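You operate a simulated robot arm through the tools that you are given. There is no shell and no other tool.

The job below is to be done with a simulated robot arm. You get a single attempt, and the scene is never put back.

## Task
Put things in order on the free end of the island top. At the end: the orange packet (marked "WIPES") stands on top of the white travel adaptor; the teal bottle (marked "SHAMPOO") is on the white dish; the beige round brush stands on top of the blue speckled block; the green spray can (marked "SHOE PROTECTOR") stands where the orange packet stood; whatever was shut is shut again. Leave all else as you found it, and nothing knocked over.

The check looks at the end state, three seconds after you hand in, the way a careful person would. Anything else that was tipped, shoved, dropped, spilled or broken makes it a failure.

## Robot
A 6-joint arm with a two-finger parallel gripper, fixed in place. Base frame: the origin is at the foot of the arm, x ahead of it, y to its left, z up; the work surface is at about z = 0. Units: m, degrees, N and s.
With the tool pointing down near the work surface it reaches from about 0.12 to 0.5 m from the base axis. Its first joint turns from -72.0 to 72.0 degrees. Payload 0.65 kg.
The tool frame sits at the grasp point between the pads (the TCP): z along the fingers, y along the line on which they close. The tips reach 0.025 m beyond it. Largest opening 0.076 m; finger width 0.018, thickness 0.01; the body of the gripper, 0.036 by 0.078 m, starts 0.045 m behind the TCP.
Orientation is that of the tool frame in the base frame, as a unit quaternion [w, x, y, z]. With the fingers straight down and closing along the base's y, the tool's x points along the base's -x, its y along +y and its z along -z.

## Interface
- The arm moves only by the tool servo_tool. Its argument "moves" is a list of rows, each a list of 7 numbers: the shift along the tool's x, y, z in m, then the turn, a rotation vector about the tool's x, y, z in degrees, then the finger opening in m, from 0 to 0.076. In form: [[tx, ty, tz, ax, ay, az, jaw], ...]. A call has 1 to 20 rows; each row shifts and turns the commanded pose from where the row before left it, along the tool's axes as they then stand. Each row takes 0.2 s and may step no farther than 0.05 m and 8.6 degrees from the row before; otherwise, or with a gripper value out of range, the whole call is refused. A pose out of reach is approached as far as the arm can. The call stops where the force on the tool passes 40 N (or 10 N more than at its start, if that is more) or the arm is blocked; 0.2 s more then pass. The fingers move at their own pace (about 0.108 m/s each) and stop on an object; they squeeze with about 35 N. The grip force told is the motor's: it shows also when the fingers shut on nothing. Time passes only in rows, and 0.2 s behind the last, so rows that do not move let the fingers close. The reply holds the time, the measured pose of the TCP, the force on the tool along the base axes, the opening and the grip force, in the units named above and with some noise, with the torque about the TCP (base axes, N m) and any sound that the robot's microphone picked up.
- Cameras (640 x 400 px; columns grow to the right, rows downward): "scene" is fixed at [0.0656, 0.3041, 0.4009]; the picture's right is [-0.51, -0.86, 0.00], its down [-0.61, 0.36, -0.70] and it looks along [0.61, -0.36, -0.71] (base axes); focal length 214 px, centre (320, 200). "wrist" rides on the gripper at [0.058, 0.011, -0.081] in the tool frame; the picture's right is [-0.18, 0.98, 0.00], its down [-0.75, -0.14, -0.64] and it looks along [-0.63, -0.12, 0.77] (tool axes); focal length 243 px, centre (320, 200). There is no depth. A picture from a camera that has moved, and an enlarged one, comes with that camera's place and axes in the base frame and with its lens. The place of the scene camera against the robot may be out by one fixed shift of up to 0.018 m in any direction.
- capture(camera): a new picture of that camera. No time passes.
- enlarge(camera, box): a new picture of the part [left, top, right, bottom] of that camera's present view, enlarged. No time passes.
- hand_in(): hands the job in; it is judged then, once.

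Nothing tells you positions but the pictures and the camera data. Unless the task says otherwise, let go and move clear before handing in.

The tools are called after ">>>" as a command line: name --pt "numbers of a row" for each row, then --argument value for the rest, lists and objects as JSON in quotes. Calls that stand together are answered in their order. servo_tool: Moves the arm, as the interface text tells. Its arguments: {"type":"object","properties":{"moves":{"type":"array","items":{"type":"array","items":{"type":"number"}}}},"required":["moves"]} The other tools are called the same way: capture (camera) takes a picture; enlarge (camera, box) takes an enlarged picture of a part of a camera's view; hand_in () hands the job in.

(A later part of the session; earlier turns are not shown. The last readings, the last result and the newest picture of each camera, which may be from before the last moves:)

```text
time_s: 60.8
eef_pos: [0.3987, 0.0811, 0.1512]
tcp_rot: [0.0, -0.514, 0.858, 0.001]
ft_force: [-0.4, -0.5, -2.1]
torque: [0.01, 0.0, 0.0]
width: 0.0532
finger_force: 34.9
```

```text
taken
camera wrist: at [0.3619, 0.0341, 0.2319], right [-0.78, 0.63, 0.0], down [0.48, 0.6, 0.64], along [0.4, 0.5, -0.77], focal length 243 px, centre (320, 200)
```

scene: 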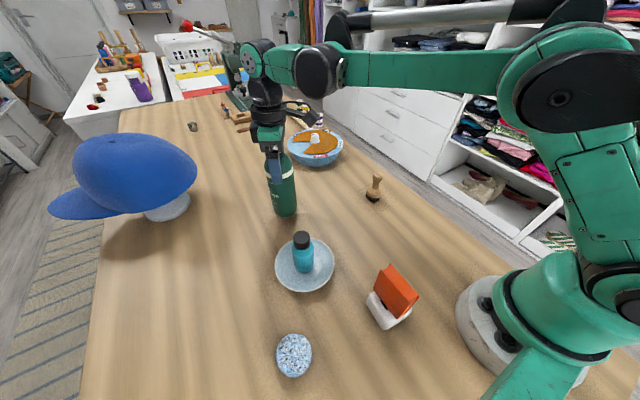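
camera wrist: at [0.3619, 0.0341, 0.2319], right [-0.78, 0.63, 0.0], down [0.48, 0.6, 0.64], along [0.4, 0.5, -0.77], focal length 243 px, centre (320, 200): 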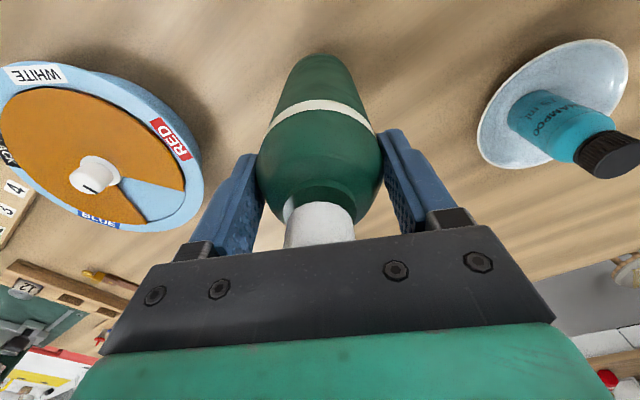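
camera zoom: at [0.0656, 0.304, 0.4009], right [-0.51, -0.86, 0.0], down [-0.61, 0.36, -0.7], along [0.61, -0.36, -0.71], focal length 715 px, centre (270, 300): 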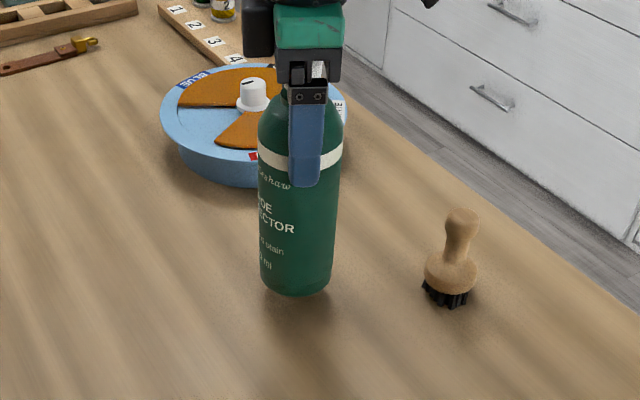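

The label reads SHOE PROTECTOR. I lower it onto the packet's old spot.

>>> servo_tool --pt "0.0009 0.0018 0.005 0 0 0 0.045" --pt "0 0 0.006 0 0 0 0.045" --pt "0 0 0.004 0 0 0 0.045" --pt "0 0 0 0 0 0 0.045"

>>> servo_tool --pt "0 0 0.001 0 0 0 0.045" --pt "0 0 0.001 0 0 0 0.045" --pt "0 0 0 0 0 0 0.045"

>>> servo_tool --pt "0 0 0.001 0 0 0 0.045" --pt "0 0 0 0 0 0 0.045"

```text
time_s: 61.8
eef_pos: [0.3967, 0.0808, 0.1364]
tcp_rot: [-0.001, -0.513, 0.858, 0.001]
ft_force: [0.7, -0.3, -2.2]
torque: [-0.02, 0.02, 0.01]
width: 0.053
finger_force: 34.6
```

```text
time_s: 62.6
eef_pos: [0.3975, 0.0802, 0.1339]
tcp_rot: [0.0, -0.513, 0.858, 0.001]
ft_force: [-0.3, 0.4, -2.5]
torque: [0.0, 0.0, -0.03]
width: 0.0531
finger_force: 35.1
```

```text
time_s: 63.2
eef_pos: [0.3974, 0.0816, 0.1334]
tcp_rot: [0.0, -0.514, 0.858, 0.001]
ft_force: [-0.9, -0.1, -1.6]
torque: [0.01, 0.03, 0.01]
width: 0.0529
finger_force: 34.8
```

>>> servo_tool --pt "0 0 0.001 0 0 0 0.045" --pt "0 0 0 0 0 0 0.045"

>>> servo_tool --pt "0 0 0.001 0 0 0 0.045" --pt "0 0 0 0 0 0 0.045"

```text
time_s: 63.8
eef_pos: [0.3975, 0.0817, 0.1319]
tcp_rot: [-0.001, -0.513, 0.858, 0.0]
ft_force: [0.4, -0.1, -2.5]
torque: [-0.01, 0.0, 0.02]
width: 0.0533
finger_force: 35.4
```

```text
time_s: 64.4
eef_pos: [0.3963, 0.0815, 0.1312]
tcp_rot: [0.0, -0.514, 0.858, 0.001]
ft_force: [-2.2, 1.0, 18.9]
torque: [-0.11, -0.04, -0.01]
width: 0.0533
finger_force: 35.1
```

The can touches down (~19 N). I ease off, release and rise straight up.

>>> servo_tool --pt "0 0 -0.0007 0 0 0 0.045" --pt "0 0 0 0 0 0 0.056" --pt "0 0 0 0 0 0 0.064" --pt "0 0 0 0 0 0 0.076" --pt "0 0 0 0 0 0 0.076"

>>> capture --camera "wrist"

>>> enlarge --camera "scene" --box '[260, 110, 410, 230]'

```text
time_s: 65.6
eef_pos: [0.3964, 0.0814, 0.1319]
tcp_rot: [0.001, -0.513, 0.858, 0.0]
ft_force: [0.3, 0.0, -0.9]
torque: [0.01, -0.02, 0.02]
width: 0.076
finger_force: 0.1
```

```text
taken
camera wrist: at [0.3602, 0.0344, 0.2123], right [-0.78, 0.63, 0.0], down [0.48, 0.6, 0.64], along [0.4, 0.5, -0.77], focal length 243 px, centre (320, 200)
```

wrist: 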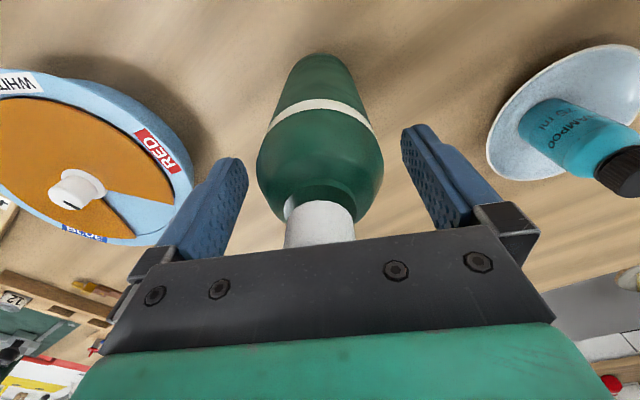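

```text
3.33 times, centred on (335, 170) of scene
camera zoom: at [0.0656, 0.3041, 0.4009], right [-0.51, -0.86, 0.0], down [-0.61, 0.36, -0.7], along [0.61, -0.36, -0.71], focal length 715 px, centre (270, 300)
```

zoom: 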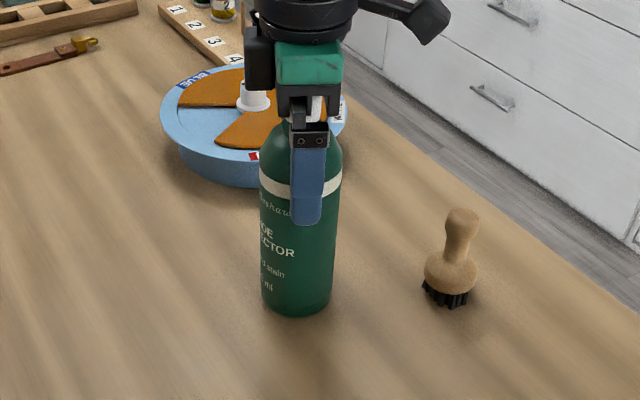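

The can stands at the packet's spot. I rise clear, go back inward, turn the wrist to default and look at the brush.

>>> servo_tool --pt "0 0 -0.02 0 0 0 0.076" --pt "0 0 -0.03 0 0 0 0.076" --pt "0 0 -0.032 0 0 0 0.076" --pt "0.0317 0.016 0 0 0 0 0.076" --pt "0.0317 0.016 0 0 0 0 0.076" --pt "0.0317 0.016 0 0 0 0 0.076" --pt "0.0317 0.016 0 0 0 0 0.076" --pt "0 0 0 0 0 8.5 0.076" --pt "0 0 0 0 0 8.5 0.076" --pt "0 0 0 0 0 8.5 0.076" --pt "0 0 0 0 0 8.5 0.076" --pt "0 0 0 0 0 8.5 0.076" --pt "0 0 0 0 0 8.5 0.076" --pt "0 0 0 0 0 8.5 0.076" --pt "0 0 0 0 0 2.3 0.076" --pt "0 0 0 0 0 0 0.076"

>>> capture --camera "wrist"

>>> capture --camera "scene"

```text
time_s: 69.0
eef_pos: [0.2801, -0.0001, 0.2148]
tcp_rot: [0.001, 0.001, 1.0, 0.0]
ft_force: [-0.6, -0.5, -0.1]
torque: [0.01, 0.01, -0.01]
width: 0.0763
finger_force: 0.1
```

```text
taken
camera wrist: at [0.2223, 0.0105, 0.2944], right [0.19, 0.98, 0.0], down [0.75, -0.14, 0.64], along [0.63, -0.12, -0.77], focal length 243 px, centre (320, 200)
```

wrist: 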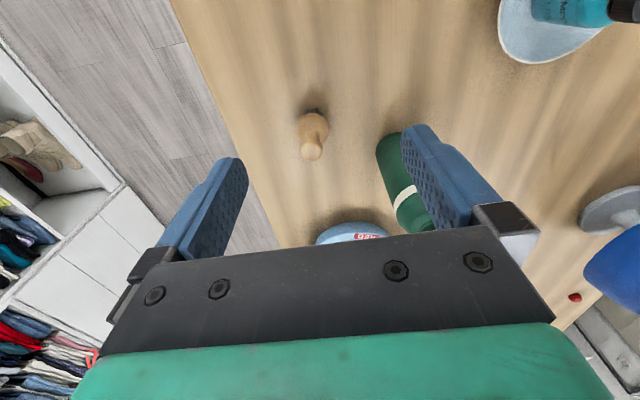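

```text
taken
```

scene: 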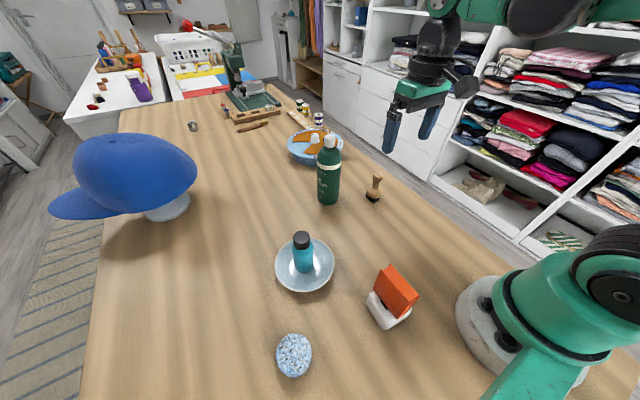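

All three placements stand well. Now I zoom in on the brush.

>>> enlarge --camera "wrist" --box '[270, 90, 360, 175]'

>>> enlarge --camera "scene" --box '[350, 160, 400, 210]'

```text
4.71 times, centred on (315, 132) of wrist
camera zoom: at [0.2223, 0.0105, 0.2944], right [0.19, 0.98, 0.0], down [0.75, -0.14, 0.64], along [0.63, -0.12, -0.77], focal length 1142 px, centre (344, 518)
```

zoom: 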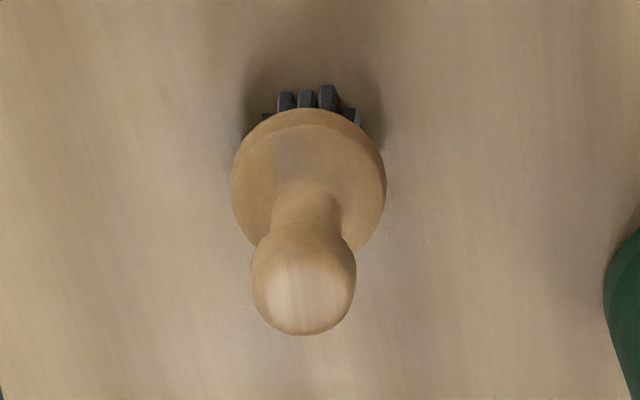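

```text
8.00 times, centred on (375, 185) of scene
camera zoom: at [0.0656, 0.3041, 0.4009], right [-0.51, -0.86, 0.0], down [-0.61, 0.36, -0.7], along [0.61, -0.36, -0.71], focal length 1716 px, centre (-120, 320)
```

zoom: 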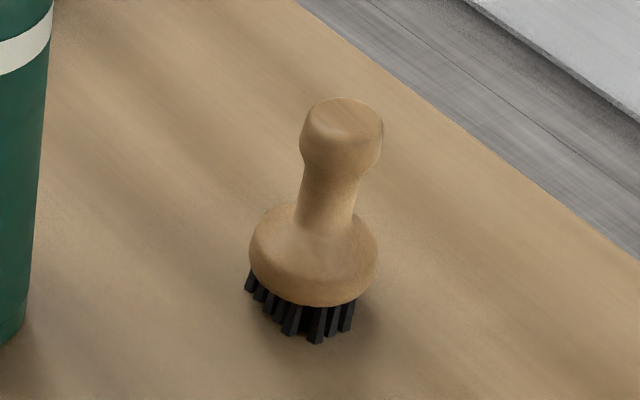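

The brush is at about (0.339, -0.0195): knob Ø ~0.023, height ~0.078, head Ø ~0.039. The block is a round puck, Ø 0.05, at about (0.139, 0.2995). I move above the brush.

>>> servo_tool --pt "-0.0197 -0.0065 0.0283 0 0 0 0.076" --pt "-0.0197 -0.0065 0.0283 0 0 0 0.076" --pt "-0.0197 -0.0065 0.0283 0 0 0 0.076" --pt "0 0 0 0 0 0 0.076"

>>> capture --camera "wrist"

>>> enlarge --camera "wrist" --box '[260, 50, 380, 160]'

```text
time_s: 70.0
eef_pos: [0.3379, -0.0204, 0.1275]
tcp_rot: [0.0, 0.0, 1.0, 0.0]
ft_force: [-0.2, -1.2, -0.1]
torque: [0.05, 0.0, -0.05]
width: 0.0761
finger_force: 0.0
```

```text
taken
camera wrist: at [0.2803, -0.0091, 0.2077], right [0.18, 0.98, 0.0], down [0.75, -0.14, 0.64], along [0.63, -0.12, -0.77], focal length 243 px, centre (320, 200)
```

wrist: 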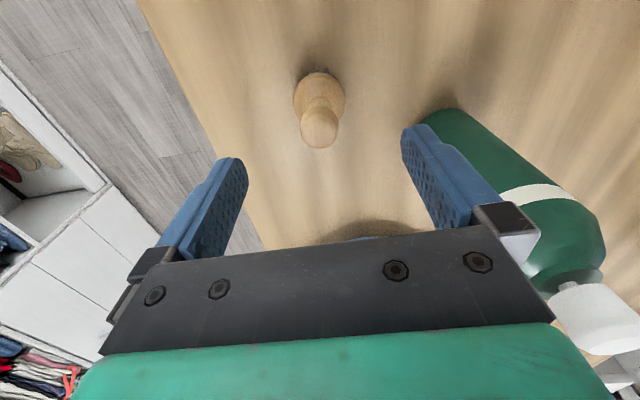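

```text
3.64 times, centred on (320, 105) of wrist
camera zoom: at [0.2803, -0.0091, 0.2077], right [0.18, 0.98, 0.0], down [0.75, -0.14, 0.64], along [0.63, -0.12, -0.77], focal length 882 px, centre (320, 546)
```

zoom: 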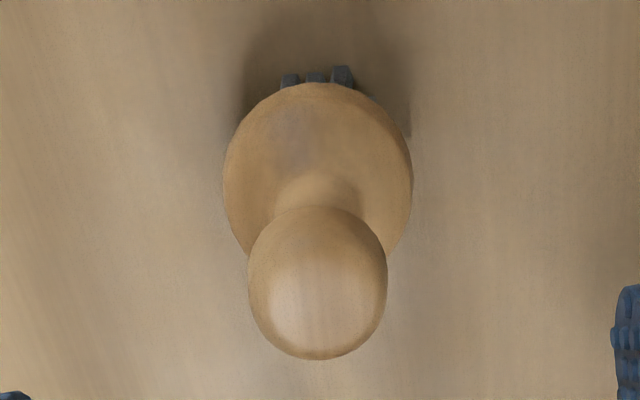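

Aligned on the brush within 1 mm. I descend to TCP z ≈ 0.064 and close on the knob.

>>> servo_tool --pt "-0.001 0 0.02 0 0 0 0.076" --pt "0 0 0.02 0 0 0 0.076" --pt "0 0 0.015 0 0 0 0.076" --pt "0 0 0.0085 0 0 0 0.076" --pt "0 0 0 0 0 0 0.076"

>>> capture --camera "wrist"

>>> enlarge --camera "scene" --box '[320, 130, 420, 220]'

```text
time_s: 71.2
eef_pos: [0.3412, -0.0192, 0.0643]
tcp_rot: [0.0, 0.0, 1.0, 0.0]
ft_force: [-0.2, 0.7, -0.9]
torque: [0.0, 0.0, -0.02]
width: 0.0759
finger_force: 0.0
```

```text
taken
camera wrist: at [0.2822, -0.0098, 0.1454], right [0.18, 0.98, 0.0], down [0.75, -0.14, 0.64], along [0.63, -0.12, -0.77], focal length 243 px, centre (320, 200)
```

wrist: 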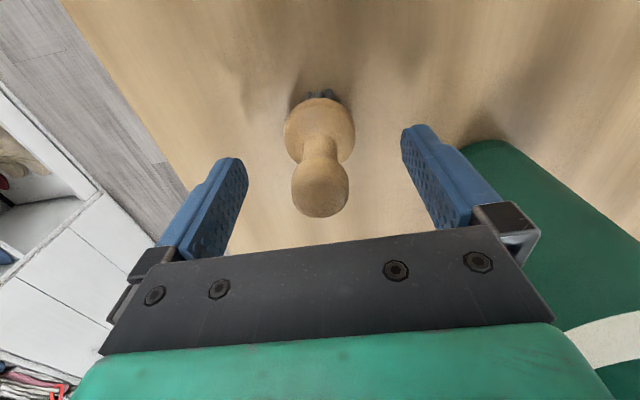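

```text
4.44 times, centred on (370, 175) of scene
camera zoom: at [0.0656, 0.3041, 0.4009], right [-0.51, -0.86, 0.0], down [-0.61, 0.36, -0.7], along [0.61, -0.36, -0.71], focal length 953 px, centre (98, 311)
```

zoom: 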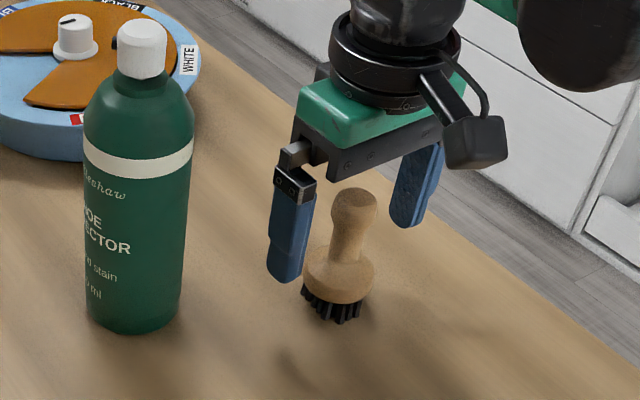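

>>> servo_tool --pt "0 0 0 0 0 0 0.05" --pt "0 0 0 0 0 0 0.03" --pt "0 0 0 0 0 0 0.015" --pt "0 0 0 0 0 0 0.012" --pt "0 0 0 0 0 0 0.012"

>>> capture --camera "wrist"

>>> enlarge --camera "scene" --box '[320, 130, 420, 220]'

```text
time_s: 72.4
eef_pos: [0.3408, -0.0207, 0.065]
tcp_rot: [0.0, 0.0, 1.0, 0.0]
ft_force: [0.0, 0.4, 0.2]
torque: [0.01, 0.0, 0.0]
width: 0.0223
finger_force: 35.4
```

```text
taken
camera wrist: at [0.2822, -0.0098, 0.1455], right [0.18, 0.98, 0.0], down [0.75, -0.14, 0.64], along [0.63, -0.12, -0.77], focal length 243 px, centre (320, 200)
```

wrist: 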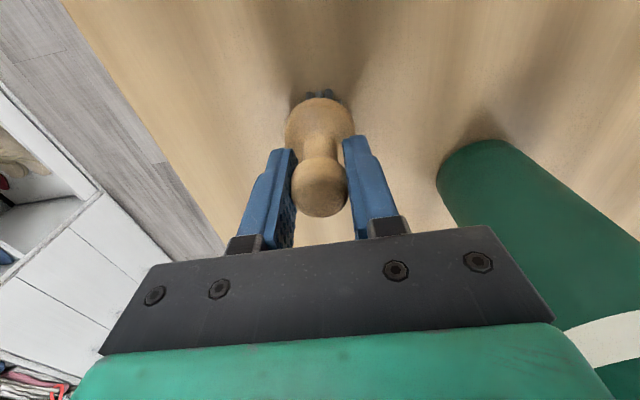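

```text
4.44 times, centred on (370, 175) of scene
camera zoom: at [0.0656, 0.3041, 0.4009], right [-0.51, -0.86, 0.0], down [-0.61, 0.36, -0.7], along [0.61, -0.36, -0.71], focal length 953 px, centre (98, 311)
```

zoom: 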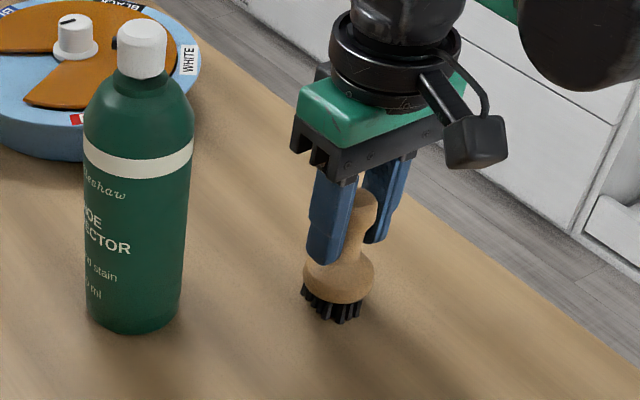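

The knob is held (0.022). I lift high above everything and carry the brush over to the block.

>>> servo_tool --pt "0 0 -0.015 0 0 0 0.012" --pt "0 0 -0.03 0 0 0 0.012" --pt "0 0 -0.045 0 0 0 0.012" --pt "0 0 -0.045 0 0 0 0.012" --pt "0 0 0 0 0 0 0.012"

>>> capture --camera "wrist"

>>> capture --camera "scene"

```text
time_s: 73.6
eef_pos: [0.341, -0.016, 0.2006]
tcp_rot: [-0.001, 0.001, 1.0, 0.0]
ft_force: [0.3, -0.4, -1.2]
torque: [-0.03, -0.02, 0.01]
width: 0.0222
finger_force: 34.9
```

```text
taken
camera wrist: at [0.2827, -0.0068, 0.2795], right [0.18, 0.98, 0.0], down [0.75, -0.14, 0.64], along [0.63, -0.12, -0.77], focal length 243 px, centre (320, 200)
```

wrist: 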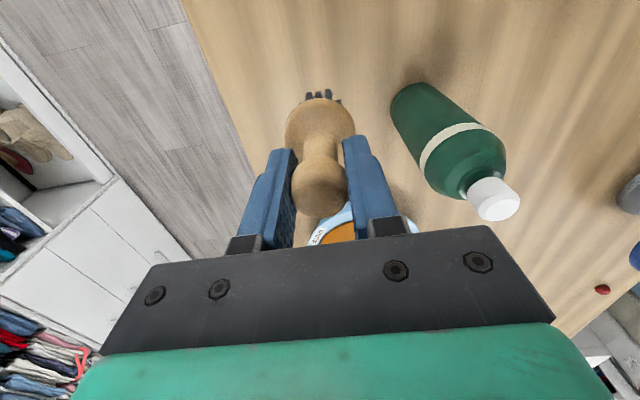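

```text
taken
```

scene: 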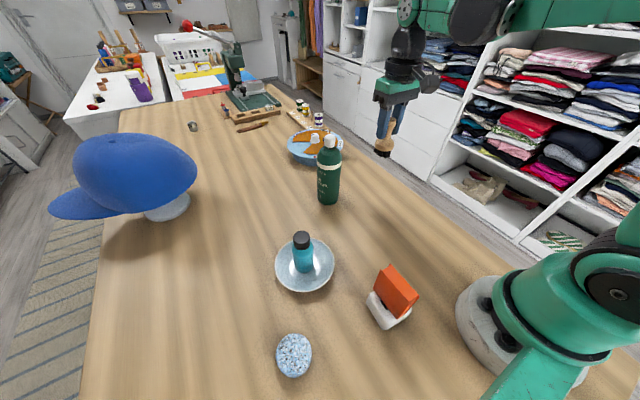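

>>> servo_tool --pt "0.0201 0.03195 0 0 0 0 0.012" --pt "0.0201 0.03195 0 0 0 0 0.012" --pt "0.0201 0.03195 0 0 0 0 0.012" --pt "0.0201 0.03195 0 0 0 0 0.012" --pt "0.0201 0.03195 0 0 0 0 0.012" --pt "0.0201 0.03195 0 0 0 0 0.012" --pt "0.0201 0.03195 0 0 0 0 0.012" --pt "0.0201 0.03195 0 0 0 0 0.012" --pt "0.0201 0.03195 0 0 0 0 0.012" --pt "0.0201 0.03195 0 0 0 0 0.012" --pt "0 0 0 0 0 0 0.012" --pt "0 0 0 0 0 0 0.012"

>>> capture --camera "wrist"

>>> capture --camera "scene"

```text
time_s: 76.2
eef_pos: [0.1396, 0.2974, 0.199]
tcp_rot: [0.0, 0.0, 1.0, -0.001]
ft_force: [0.2, 0.1, -0.6]
torque: [0.06, 0.0, -0.02]
width: 0.0221
finger_force: 35.3
```

```text
taken
camera wrist: at [0.0806, 0.3082, 0.2807], right [0.18, 0.98, 0.0], down [0.75, -0.14, 0.64], along [0.63, -0.12, -0.77], focal length 243 px, centre (320, 200)
```

wrist: 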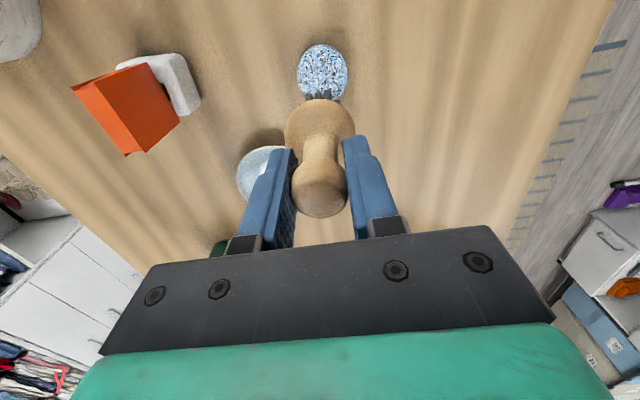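

```text
taken
```

scene: 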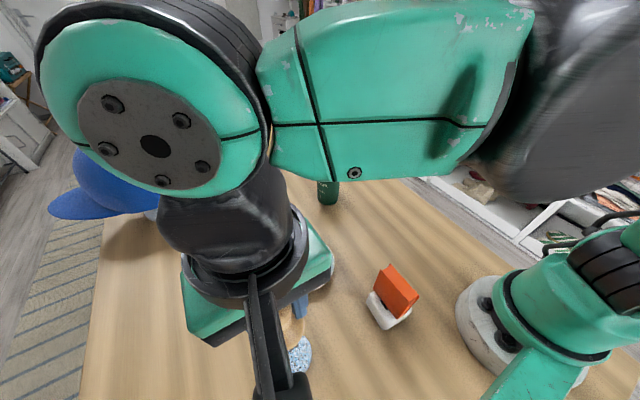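

The brush is over the block. I lower to about 2.5 cm above it and measure.

>>> servo_tool --pt "0 0 0.03 0 0 0 0.012" --pt "0 0 0.03 0 0 0 0.012" --pt "0 0 0.025 0 0 0 0.012" --pt "0 0 0 0 0 0 0.012"

>>> capture --camera "wrist"

>>> enlarge --camera "wrist" --box '[260, 20, 390, 150]'

>>> capture --camera "scene"

```text
time_s: 77.2
eef_pos: [0.1386, 0.2982, 0.1163]
tcp_rot: [0.0, -0.001, 1.0, 0.0]
ft_force: [0.7, 1.3, 0.1]
torque: [0.01, -0.01, 0.04]
width: 0.0219
finger_force: 35.0
```

```text
taken
camera wrist: at [0.0801, 0.3083, 0.1963], right [0.18, 0.98, 0.0], down [0.75, -0.14, 0.64], along [0.63, -0.12, -0.77], focal length 243 px, centre (320, 200)
```

wrist: 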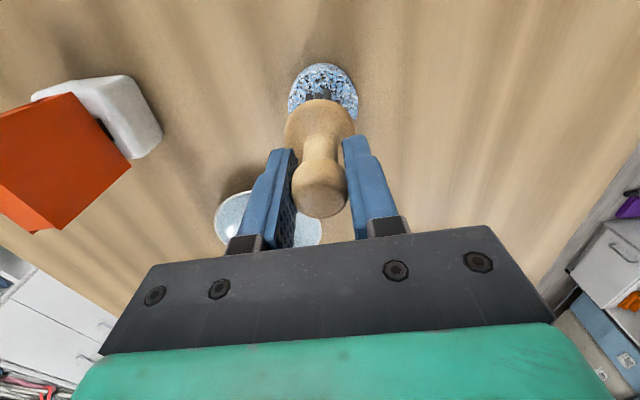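

```text
3.08 times, centred on (325, 85) of wrist
camera zoom: at [0.0801, 0.3083, 0.1963], right [0.18, 0.98, 0.0], down [0.75, -0.14, 0.64], along [0.63, -0.12, -0.77], focal length 746 px, centre (305, 554)
```

zoom: 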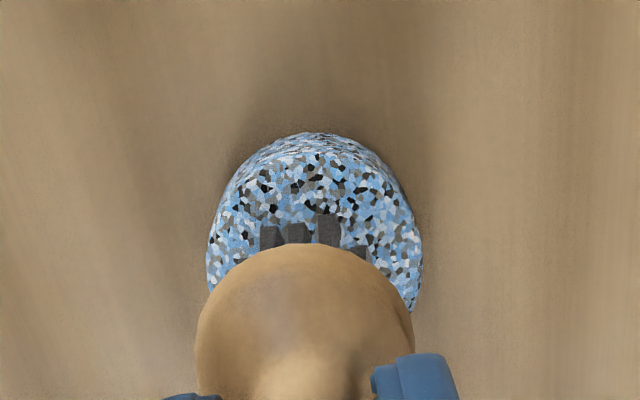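

```text
taken
```

scene: 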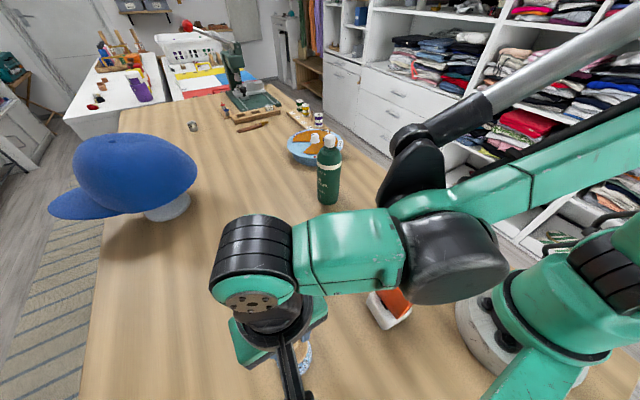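

The brush centre is at (0.138, 0.298) and the block's at (0.139, 0.300). I correct by 2 mm and continue down.

>>> servo_tool --pt "-0.001 0.0018 0.005 0 0 0 0.012" --pt "0 0 0.007 0 0 0 0.012" --pt "0 0 0.005 0 0 0 0.012" --pt "0 0 0 0 0 0 0.012"

>>> capture --camera "wrist"

>>> enlarge --camera "wrist" --box '[260, 20, 390, 150]'

>>> enlarge --camera "scene" --box '[220, 280, 380, 400]'

```text
time_s: 78.2
eef_pos: [0.1412, 0.2998, 0.0974]
tcp_rot: [0.0, 0.0, 1.0, 0.0]
ft_force: [-1.0, 1.1, -0.1]
torque: [-0.02, 0.01, 0.01]
width: 0.0217
finger_force: 35.1
```

```text
taken
camera wrist: at [0.0821, 0.3104, 0.1783], right [0.18, 0.98, 0.0], down [0.75, -0.14, 0.64], along [0.63, -0.12, -0.77], focal length 243 px, centre (320, 200)
```

wrist: 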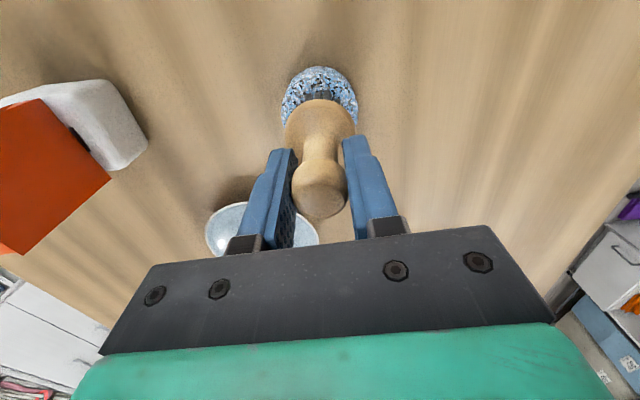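

```text
3.08 times, centred on (325, 85) of wrist
camera zoom: at [0.0821, 0.3104, 0.1783], right [0.18, 0.98, 0.0], down [0.75, -0.14, 0.64], along [0.63, -0.12, -0.77], focal length 746 px, centre (305, 554)
```

zoom: 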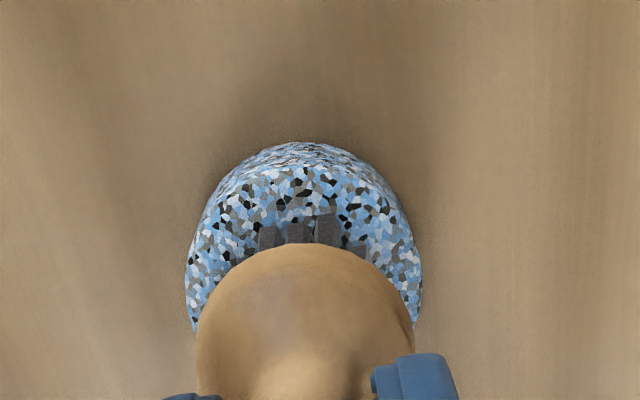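

```text
3.33 times, centred on (300, 340) of scene
camera zoom: at [0.0656, 0.3041, 0.4009], right [-0.51, -0.86, 0.0], down [-0.61, 0.36, -0.7], along [0.61, -0.36, -0.71], focal length 715 px, centre (387, -267)
```

zoom: 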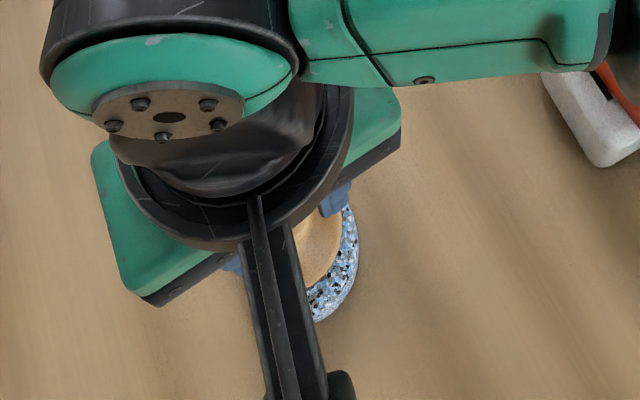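

Brush and block line up within ~1 mm. I go down in small steps to contact.

>>> servo_tool --pt "0 0 0.002 0 0 0 0.012" --pt "0 0 0.002 0 0 0 0.012" --pt "0 0 0 0 0 0 0.012"

>>> servo_tool --pt "0 0 0.001 0 0 0 0.012" --pt "0 0 0.001 0 0 0 0.012" --pt "0 0 0 0 0 0 0.012"

>>> servo_tool --pt "0 0 0.001 0 0 0 0.012" --pt "0 0 0 0 0 0 0.012"

>>> enlarge --camera "wrist" --box '[260, 20, 390, 150]'

```text
time_s: 79.0
eef_pos: [0.1395, 0.3015, 0.095]
tcp_rot: [0.0, 0.0, 1.0, 0.001]
ft_force: [-0.1, -0.8, 0.5]
torque: [-0.04, 0.03, 0.01]
width: 0.0221
finger_force: 35.0
```

```text
time_s: 79.8
eef_pos: [0.1411, 0.3004, 0.0927]
tcp_rot: [0.0, 0.0, 1.0, 0.0]
ft_force: [-1.6, -0.9, 12.1]
torque: [-0.05, 0.04, -0.01]
width: 0.0218
finger_force: 35.1
```

```text
time_s: 80.4
eef_pos: [0.1399, 0.3016, 0.0915]
tcp_rot: [0.0, 0.0, 1.0, 0.001]
ft_force: [2.7, -1.2, 29.0]
torque: [-0.09, -0.09, 0.02]
width: 0.0218
finger_force: 35.3
```

```text
3.08 times, centred on (325, 85) of wrist
camera zoom: at [0.0823, 0.3113, 0.1725], right [0.18, 0.98, 0.0], down [0.75, -0.14, 0.64], along [0.63, -0.12, -0.77], focal length 746 px, centre (305, 554)
```

zoom: 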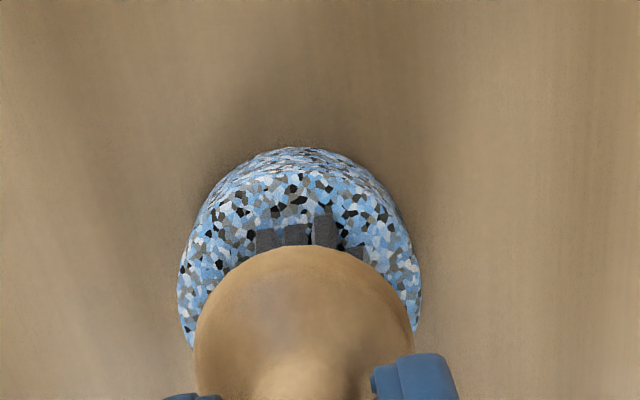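

Contact: the block's top is at ~0.027. I ease the load off and then open slowly.

>>> servo_tool --pt "0 0 -0.001 0 0 0 0.012" --pt "0 0 -0.0004 0 0 0 0.012" --pt "0 0 0 0 0 0 0.012"

```text
time_s: 81.2
eef_pos: [0.1406, 0.299, 0.0945]
tcp_rot: [0.0, 0.0, 1.0, 0.0]
ft_force: [-0.3, -0.6, 0.5]
torque: [0.03, 0.01, 0.0]
width: 0.0218
finger_force: 34.6
```

>>> servo_tool --pt "0 0 0 0 0 0 0.024" --pt "0 0 0 0 0 0 0.028" --pt "0 0 0 0 0 0 0.036" --pt "0 0 0 0 0 0 0.05" --pt "0 0 0 0 0 0 0.066" --pt "0 0 0 0 0 0 0.066"

>>> capture --camera "wrist"

>>> enlarge --camera "wrist" --box '[250, 50, 390, 230]'

```text
time_s: 82.6
eef_pos: [0.1404, 0.3014, 0.0929]
tcp_rot: [0.0, 0.001, 1.0, 0.0]
ft_force: [-0.2, 0.8, 0.1]
torque: [-0.02, 0.05, 0.0]
width: 0.0663
finger_force: 0.0
```

```text
taken
camera wrist: at [0.0821, 0.3108, 0.1742], right [0.18, 0.98, 0.0], down [0.75, -0.14, 0.64], along [0.63, -0.12, -0.77], focal length 243 px, centre (320, 200)
```

wrist: 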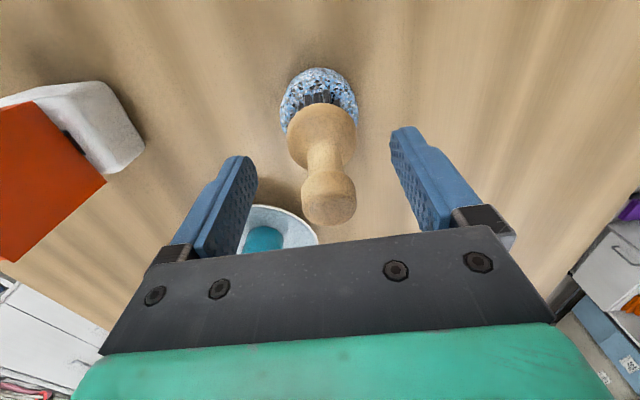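

```text
2.22 times, centred on (320, 140) of wrist
camera zoom: at [0.0821, 0.3108, 0.1742], right [0.18, 0.98, 0.0], down [0.75, -0.14, 0.64], along [0.63, -0.12, -0.77], focal length 539 px, centre (320, 333)
```

zoom: 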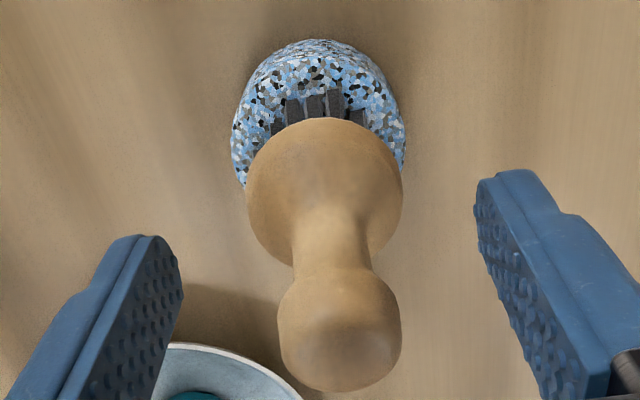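

The brush is released. I wait a moment and check that it is stable.

>>> servo_tool --pt "0 0 0 0 0 0 0.07" --pt "0 0 0 0 0 0 0.07" --pt "0 0 0 0 0 0 0.07" --pt "0 0 0 0 0 0 0.07" --pt "0 0 0 0 0 0 0.07"

>>> enlarge --camera "wrist" --box '[250, 50, 390, 230]'

>>> enlarge --camera "scene" --box '[220, 280, 380, 400]'

```text
time_s: 83.8
eef_pos: [0.1409, 0.3008, 0.0948]
tcp_rot: [0.0, 0.001, 1.0, 0.0]
ft_force: [0.4, 0.6, -0.9]
torque: [0.01, 0.02, 0.0]
width: 0.07
finger_force: 0.0
```

```text
2.22 times, centred on (320, 140) of wrist
camera zoom: at [0.0821, 0.3108, 0.1742], right [0.18, 0.98, 0.0], down [0.75, -0.14, 0.64], along [0.63, -0.12, -0.77], focal length 539 px, centre (320, 333)
```

zoom: 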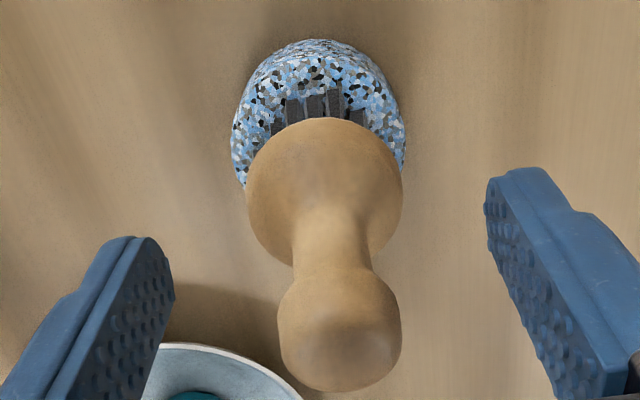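

```text
3.33 times, centred on (300, 340) of scene
camera zoom: at [0.0656, 0.3041, 0.4009], right [-0.51, -0.86, 0.0], down [-0.61, 0.36, -0.7], along [0.61, -0.36, -0.71], focal length 715 px, centre (387, -267)
```

zoom: 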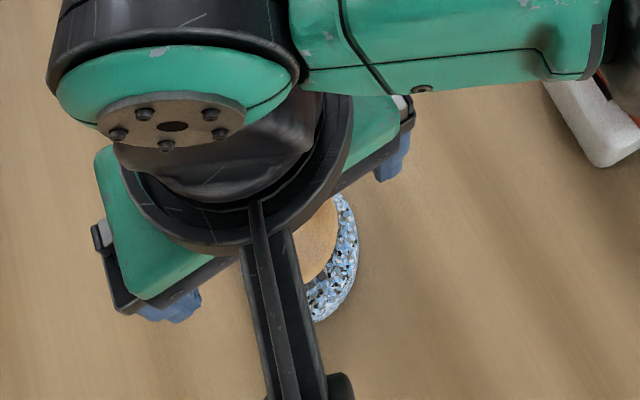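

The brush is stable, though perhaps leaning slightly. I rise straight up and look at it from a distance.

>>> servo_tool --pt "0 0 -0.01 0 0 0 0.07" --pt "0 0 -0.03 0 0 0 0.07" --pt "0 0 -0.04 0 0 0 0.07" --pt "0 0 -0.04 0 0 0 0.07" --pt "0 0 0 0 0 0 0.07"

>>> enlarge --camera "wrist" --box '[250, 20, 390, 180]'

>>> capture --camera "scene"

```text
time_s: 85.0
eef_pos: [0.1395, 0.3005, 0.2146]
tcp_rot: [0.001, 0.0, 1.0, 0.0]
ft_force: [0.0, 0.4, -0.4]
torque: [-0.02, -0.02, -0.01]
width: 0.0701
finger_force: 0.0
```

```text
2.50 times, centred on (320, 100) of wrist
camera zoom: at [0.0823, 0.3106, 0.2937], right [0.18, 0.98, 0.0], down [0.75, -0.14, 0.64], along [0.63, -0.12, -0.77], focal length 606 px, centre (320, 450)
```

zoom: 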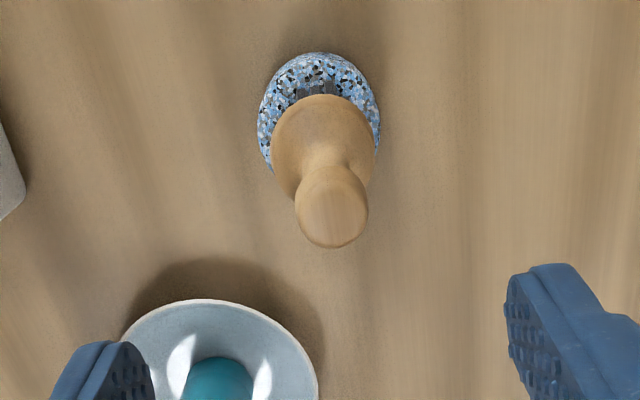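

```text
taken
```

scene: 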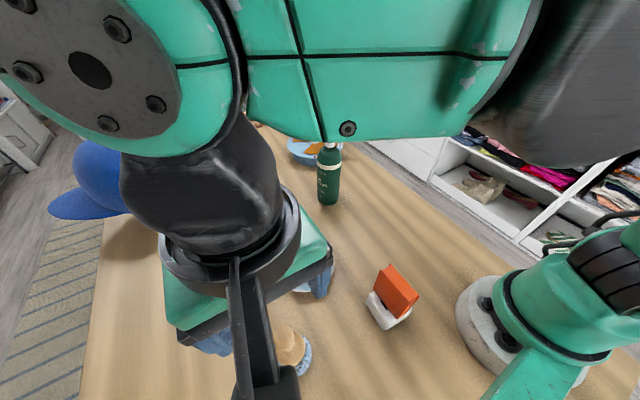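

I move the arm out of the scene camera's way for a clear look at everything.

>>> servo_tool --pt "-0.0157 -0.0357 -0.0064 0 0 0 0.07" --pt "-0.0157 -0.0357 -0.0064 0 0 0 0.07" --pt "-0.0157 -0.0357 -0.0064 0 0 0 0.07" --pt "-0.0157 -0.0357 -0.0064 0 0 0 0.07" --pt "-0.0157 -0.0357 -0.0064 0 0 0 0.07" --pt "-0.0157 -0.0357 -0.0064 0 0 0 0.07" --pt "-0.0157 -0.0357 -0.0064 0 0 0 0.07" --pt "0 0 0 0 0 0 0.07"

>>> capture --camera "scene"

>>> enlarge --camera "scene" --box '[240, 290, 350, 390]'

>>> enlarge --camera "scene" --box '[250, 220, 440, 340]'

```text
time_s: 86.8
eef_pos: [0.2518, 0.0493, 0.2583]
tcp_rot: [0.0, 0.0, 1.0, 0.0]
ft_force: [-0.1, -0.5, 0.7]
torque: [-0.01, 0.03, 0.03]
width: 0.07
finger_force: 0.1
```

```text
taken
```

scene: 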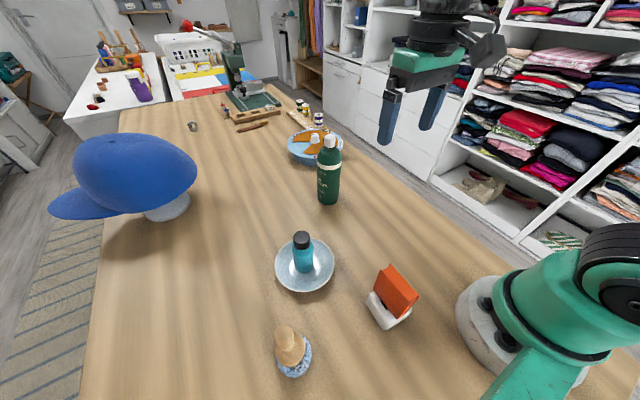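

```text
4.00 times, centred on (295, 340) of scene
camera zoom: at [0.0656, 0.304, 0.4009], right [-0.51, -0.86, 0.0], down [-0.61, 0.36, -0.7], along [0.61, -0.36, -0.71], focal length 858 px, centre (420, -360)
```

zoom: 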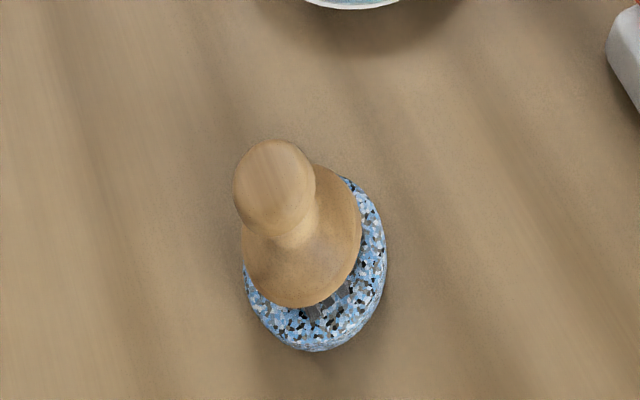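

```text
3.33 times, centred on (345, 280) of scene
camera zoom: at [0.0656, 0.304, 0.4009], right [-0.51, -0.86, 0.0], down [-0.61, 0.36, -0.7], along [0.61, -0.36, -0.71], focal length 715 px, centre (237, -67)
```

zoom: 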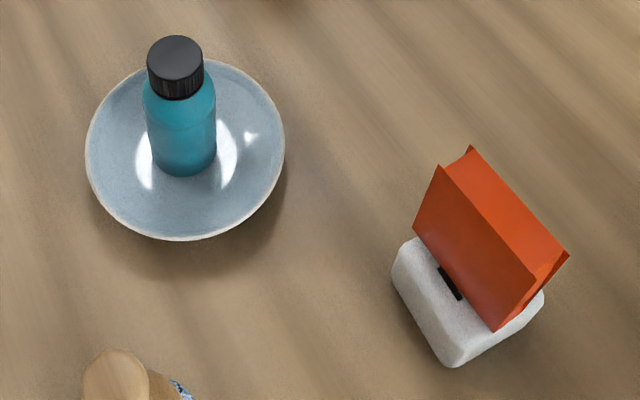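

Everything stands, though the brush leans about 5° toward +x by my estimate. I'll view it side-on (looking along +y) to judge its lean and centring on the block.

>>> servo_tool --pt "0.028 0.0327 0.0095 0 0 0 0.07" --pt "0.028 0.0327 0.0095 0 0 0 0.07" --pt "0.028 0.0327 0.0095 0 0 0 0.07" --pt "0.028 0.0327 0.0095 0 0 0 0.07" --pt "0 0 0 0 0 -8.4 0.07" --pt "0 0 0 0 0 -8.4 0.07" --pt "0 0 0 0 0 -8.4 0.07" --pt "0 0 0 0 0 -8.4 0.07" --pt "0 0 0 0 0 -8.4 0.07" --pt "0 0 0 0 0 -8.4 0.07" --pt "0 0 0 0 0 -8.4 0.07" --pt "0 0 0 0 0 -8.4 0.07" --pt "0 0 0 0 0 -8.4 0.07" --pt "0 0 0 0 0 -8.4 0.07" --pt "0 0 0 0 0 -8.4 0.07" --pt "0 0 0 0 0 -7.6 0.07" --pt "0 0 0 0 0 0 0.07"

>>> capture --camera "wrist"

>>> enlarge --camera "wrist" --box '[260, 80, 400, 230]'

```text
time_s: 90.4
eef_pos: [0.1397, 0.1811, 0.2188]
tcp_rot: [0.001, 0.767, -0.642, 0.0]
ft_force: [0.1, -0.5, -0.3]
torque: [0.02, 0.01, 0.03]
width: 0.0699
finger_force: 0.1
```

```text
taken
camera wrist: at [0.1384, 0.1215, 0.2998], right [-1.0, 0.01, 0.0], down [0.01, 0.77, 0.64], along [0.0, 0.64, -0.77], focal length 243 px, centre (320, 200)
```

wrist: 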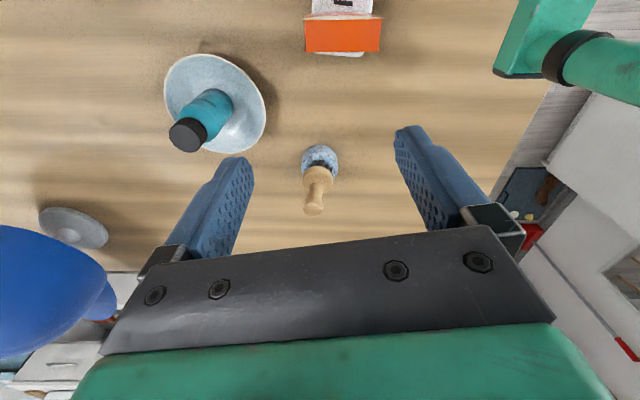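

```text
2.67 times, centred on (330, 155) of wrist
camera zoom: at [0.1384, 0.1215, 0.2998], right [-1.0, 0.01, 0.0], down [0.01, 0.77, 0.64], along [0.0, 0.64, -0.77], focal length 647 px, centre (293, 320)
```

zoom: 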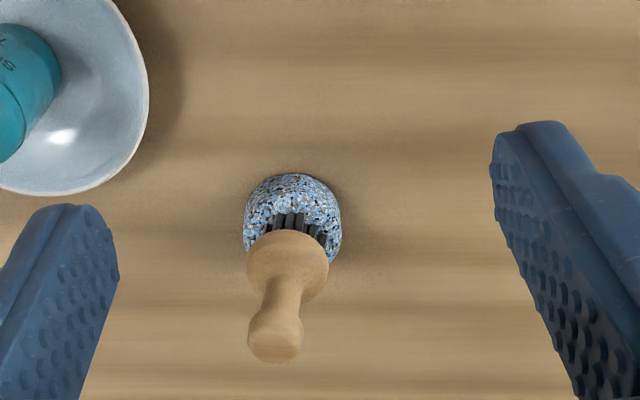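

From this side the lean is about 6° toward +x with the base centred. I move in closer to see what the bristles rest on.

>>> servo_tool --pt "-0.0164 -0.0029 0.03 0 0 0 0.07" --pt "-0.0164 -0.0029 0.03 0 0 0 0.07" --pt "-0.0164 -0.0029 0.03 0 0 0 0.07" --pt "0 0 0 0 0 0 0.07"

>>> enlarge --camera "wrist" --box '[250, 60, 390, 230]'

>>> enlarge --camera "wrist" --box '[280, 70, 360, 150]'

```text
time_s: 91.4
eef_pos: [0.1385, 0.2317, 0.1289]
tcp_rot: [0.001, 0.766, -0.643, 0.0]
ft_force: [0.8, 0.9, 0.2]
torque: [-0.01, 0.02, 0.01]
width: 0.07
finger_force: 0.0
```

```text
2.35 times, centred on (320, 145) of wrist
camera zoom: at [0.1382, 0.1717, 0.2085], right [-1.0, 0.01, 0.0], down [0.01, 0.77, 0.64], along [0.01, 0.64, -0.77], focal length 571 px, centre (320, 329)
```

zoom: 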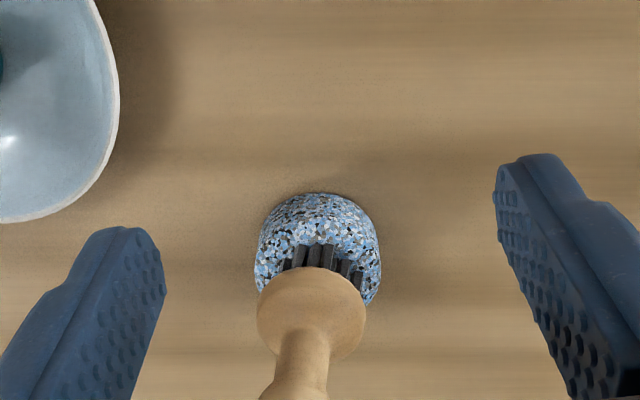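

```text
5.00 times, centred on (320, 110) of wrist
camera zoom: at [0.1382, 0.1717, 0.2085], right [-1.0, 0.01, 0.0], down [0.01, 0.77, 0.64], along [0.01, 0.64, -0.77], focal length 1213 px, centre (320, 650)
```

zoom: 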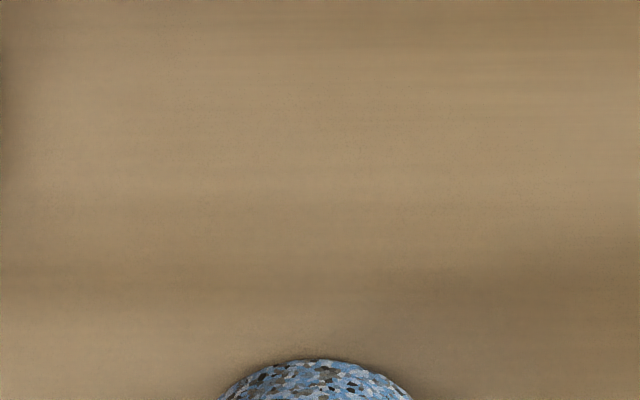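

>>> enlarge --camera "wrist" --box '[280, 130, 360, 230]'

>>> capture --camera "wrist"

```text
4.00 times, centred on (320, 180) of wrist
camera zoom: at [0.1382, 0.1717, 0.2085], right [-1.0, 0.01, 0.0], down [0.01, 0.77, 0.64], along [0.01, 0.64, -0.77], focal length 970 px, centre (320, 280)
```

zoom: 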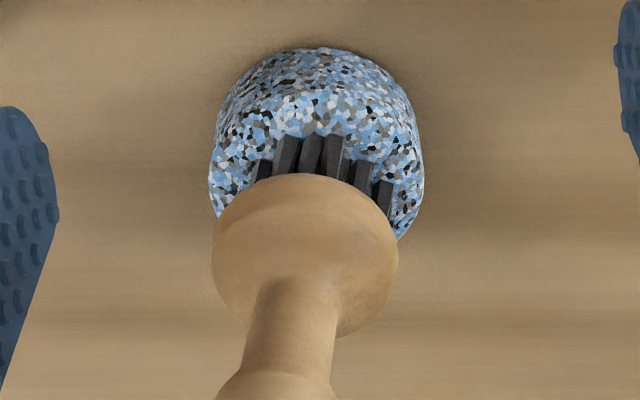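

```text
taken
camera wrist: at [0.1382, 0.1717, 0.2085], right [-1.0, 0.01, 0.0], down [0.01, 0.77, 0.64], along [0.01, 0.64, -0.77], focal length 243 px, centre (320, 200)
```

wrist: 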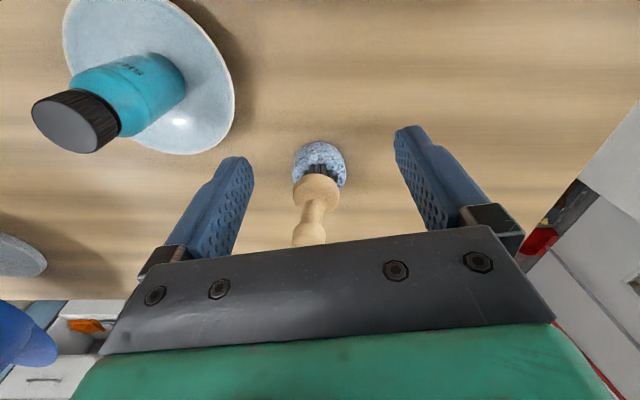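

The block's top is slightly domed, so the brush leans a few degrees, but it has not moved at all in about 10 s. It is centred within ~2 mm, upright and at rest. I rise and back the arm away to its starting area, then check everything once more.

>>> servo_tool --pt "0.01 0 -0.035 0 0 0 0.07" --pt "0.01 0 -0.04 0 0 0 0.07" --pt "0.005 0 -0.04 0 0 0 0.07" --pt "0 0 0 0 0 8.4 0.07" --pt "0 0 0 0 0 8.4 0.07" --pt "0 0 0 0 0 8.4 0.07" --pt "0 0 0 0 0 8.4 0.07" --pt "0 0 0 0 0 8.4 0.07" --pt "0 0 0 0 0 8.4 0.07" --pt "0 0 0 0 0 8.4 0.07" --pt "0 0 0 0 0 8.4 0.07" --pt "0 0 0 0 0 8.4 0.07" --pt "0 0 0 0 0 8.4 0.07" --pt "0 0 0 0 0 8.4 0.07" --pt "0 0 0 0 0 7.6 0.07" --pt "0 0 0 0 0 0 0.07"

>>> capture --camera "wrist"

```text
time_s: 94.8
eef_pos: [0.1438, 0.2075, 0.2433]
tcp_rot: [0.0, 0.001, 1.0, 0.0]
ft_force: [-0.2, 0.5, 0.7]
torque: [0.0, 0.04, -0.03]
width: 0.0699
finger_force: 0.2
```

```text
taken
camera wrist: at [0.0853, 0.2177, 0.3247], right [0.19, 0.98, 0.0], down [0.75, -0.14, 0.64], along [0.63, -0.12, -0.77], focal length 243 px, centre (320, 200)
```

wrist: 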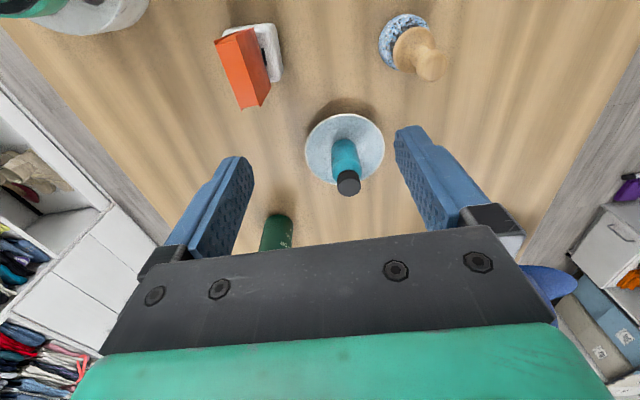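

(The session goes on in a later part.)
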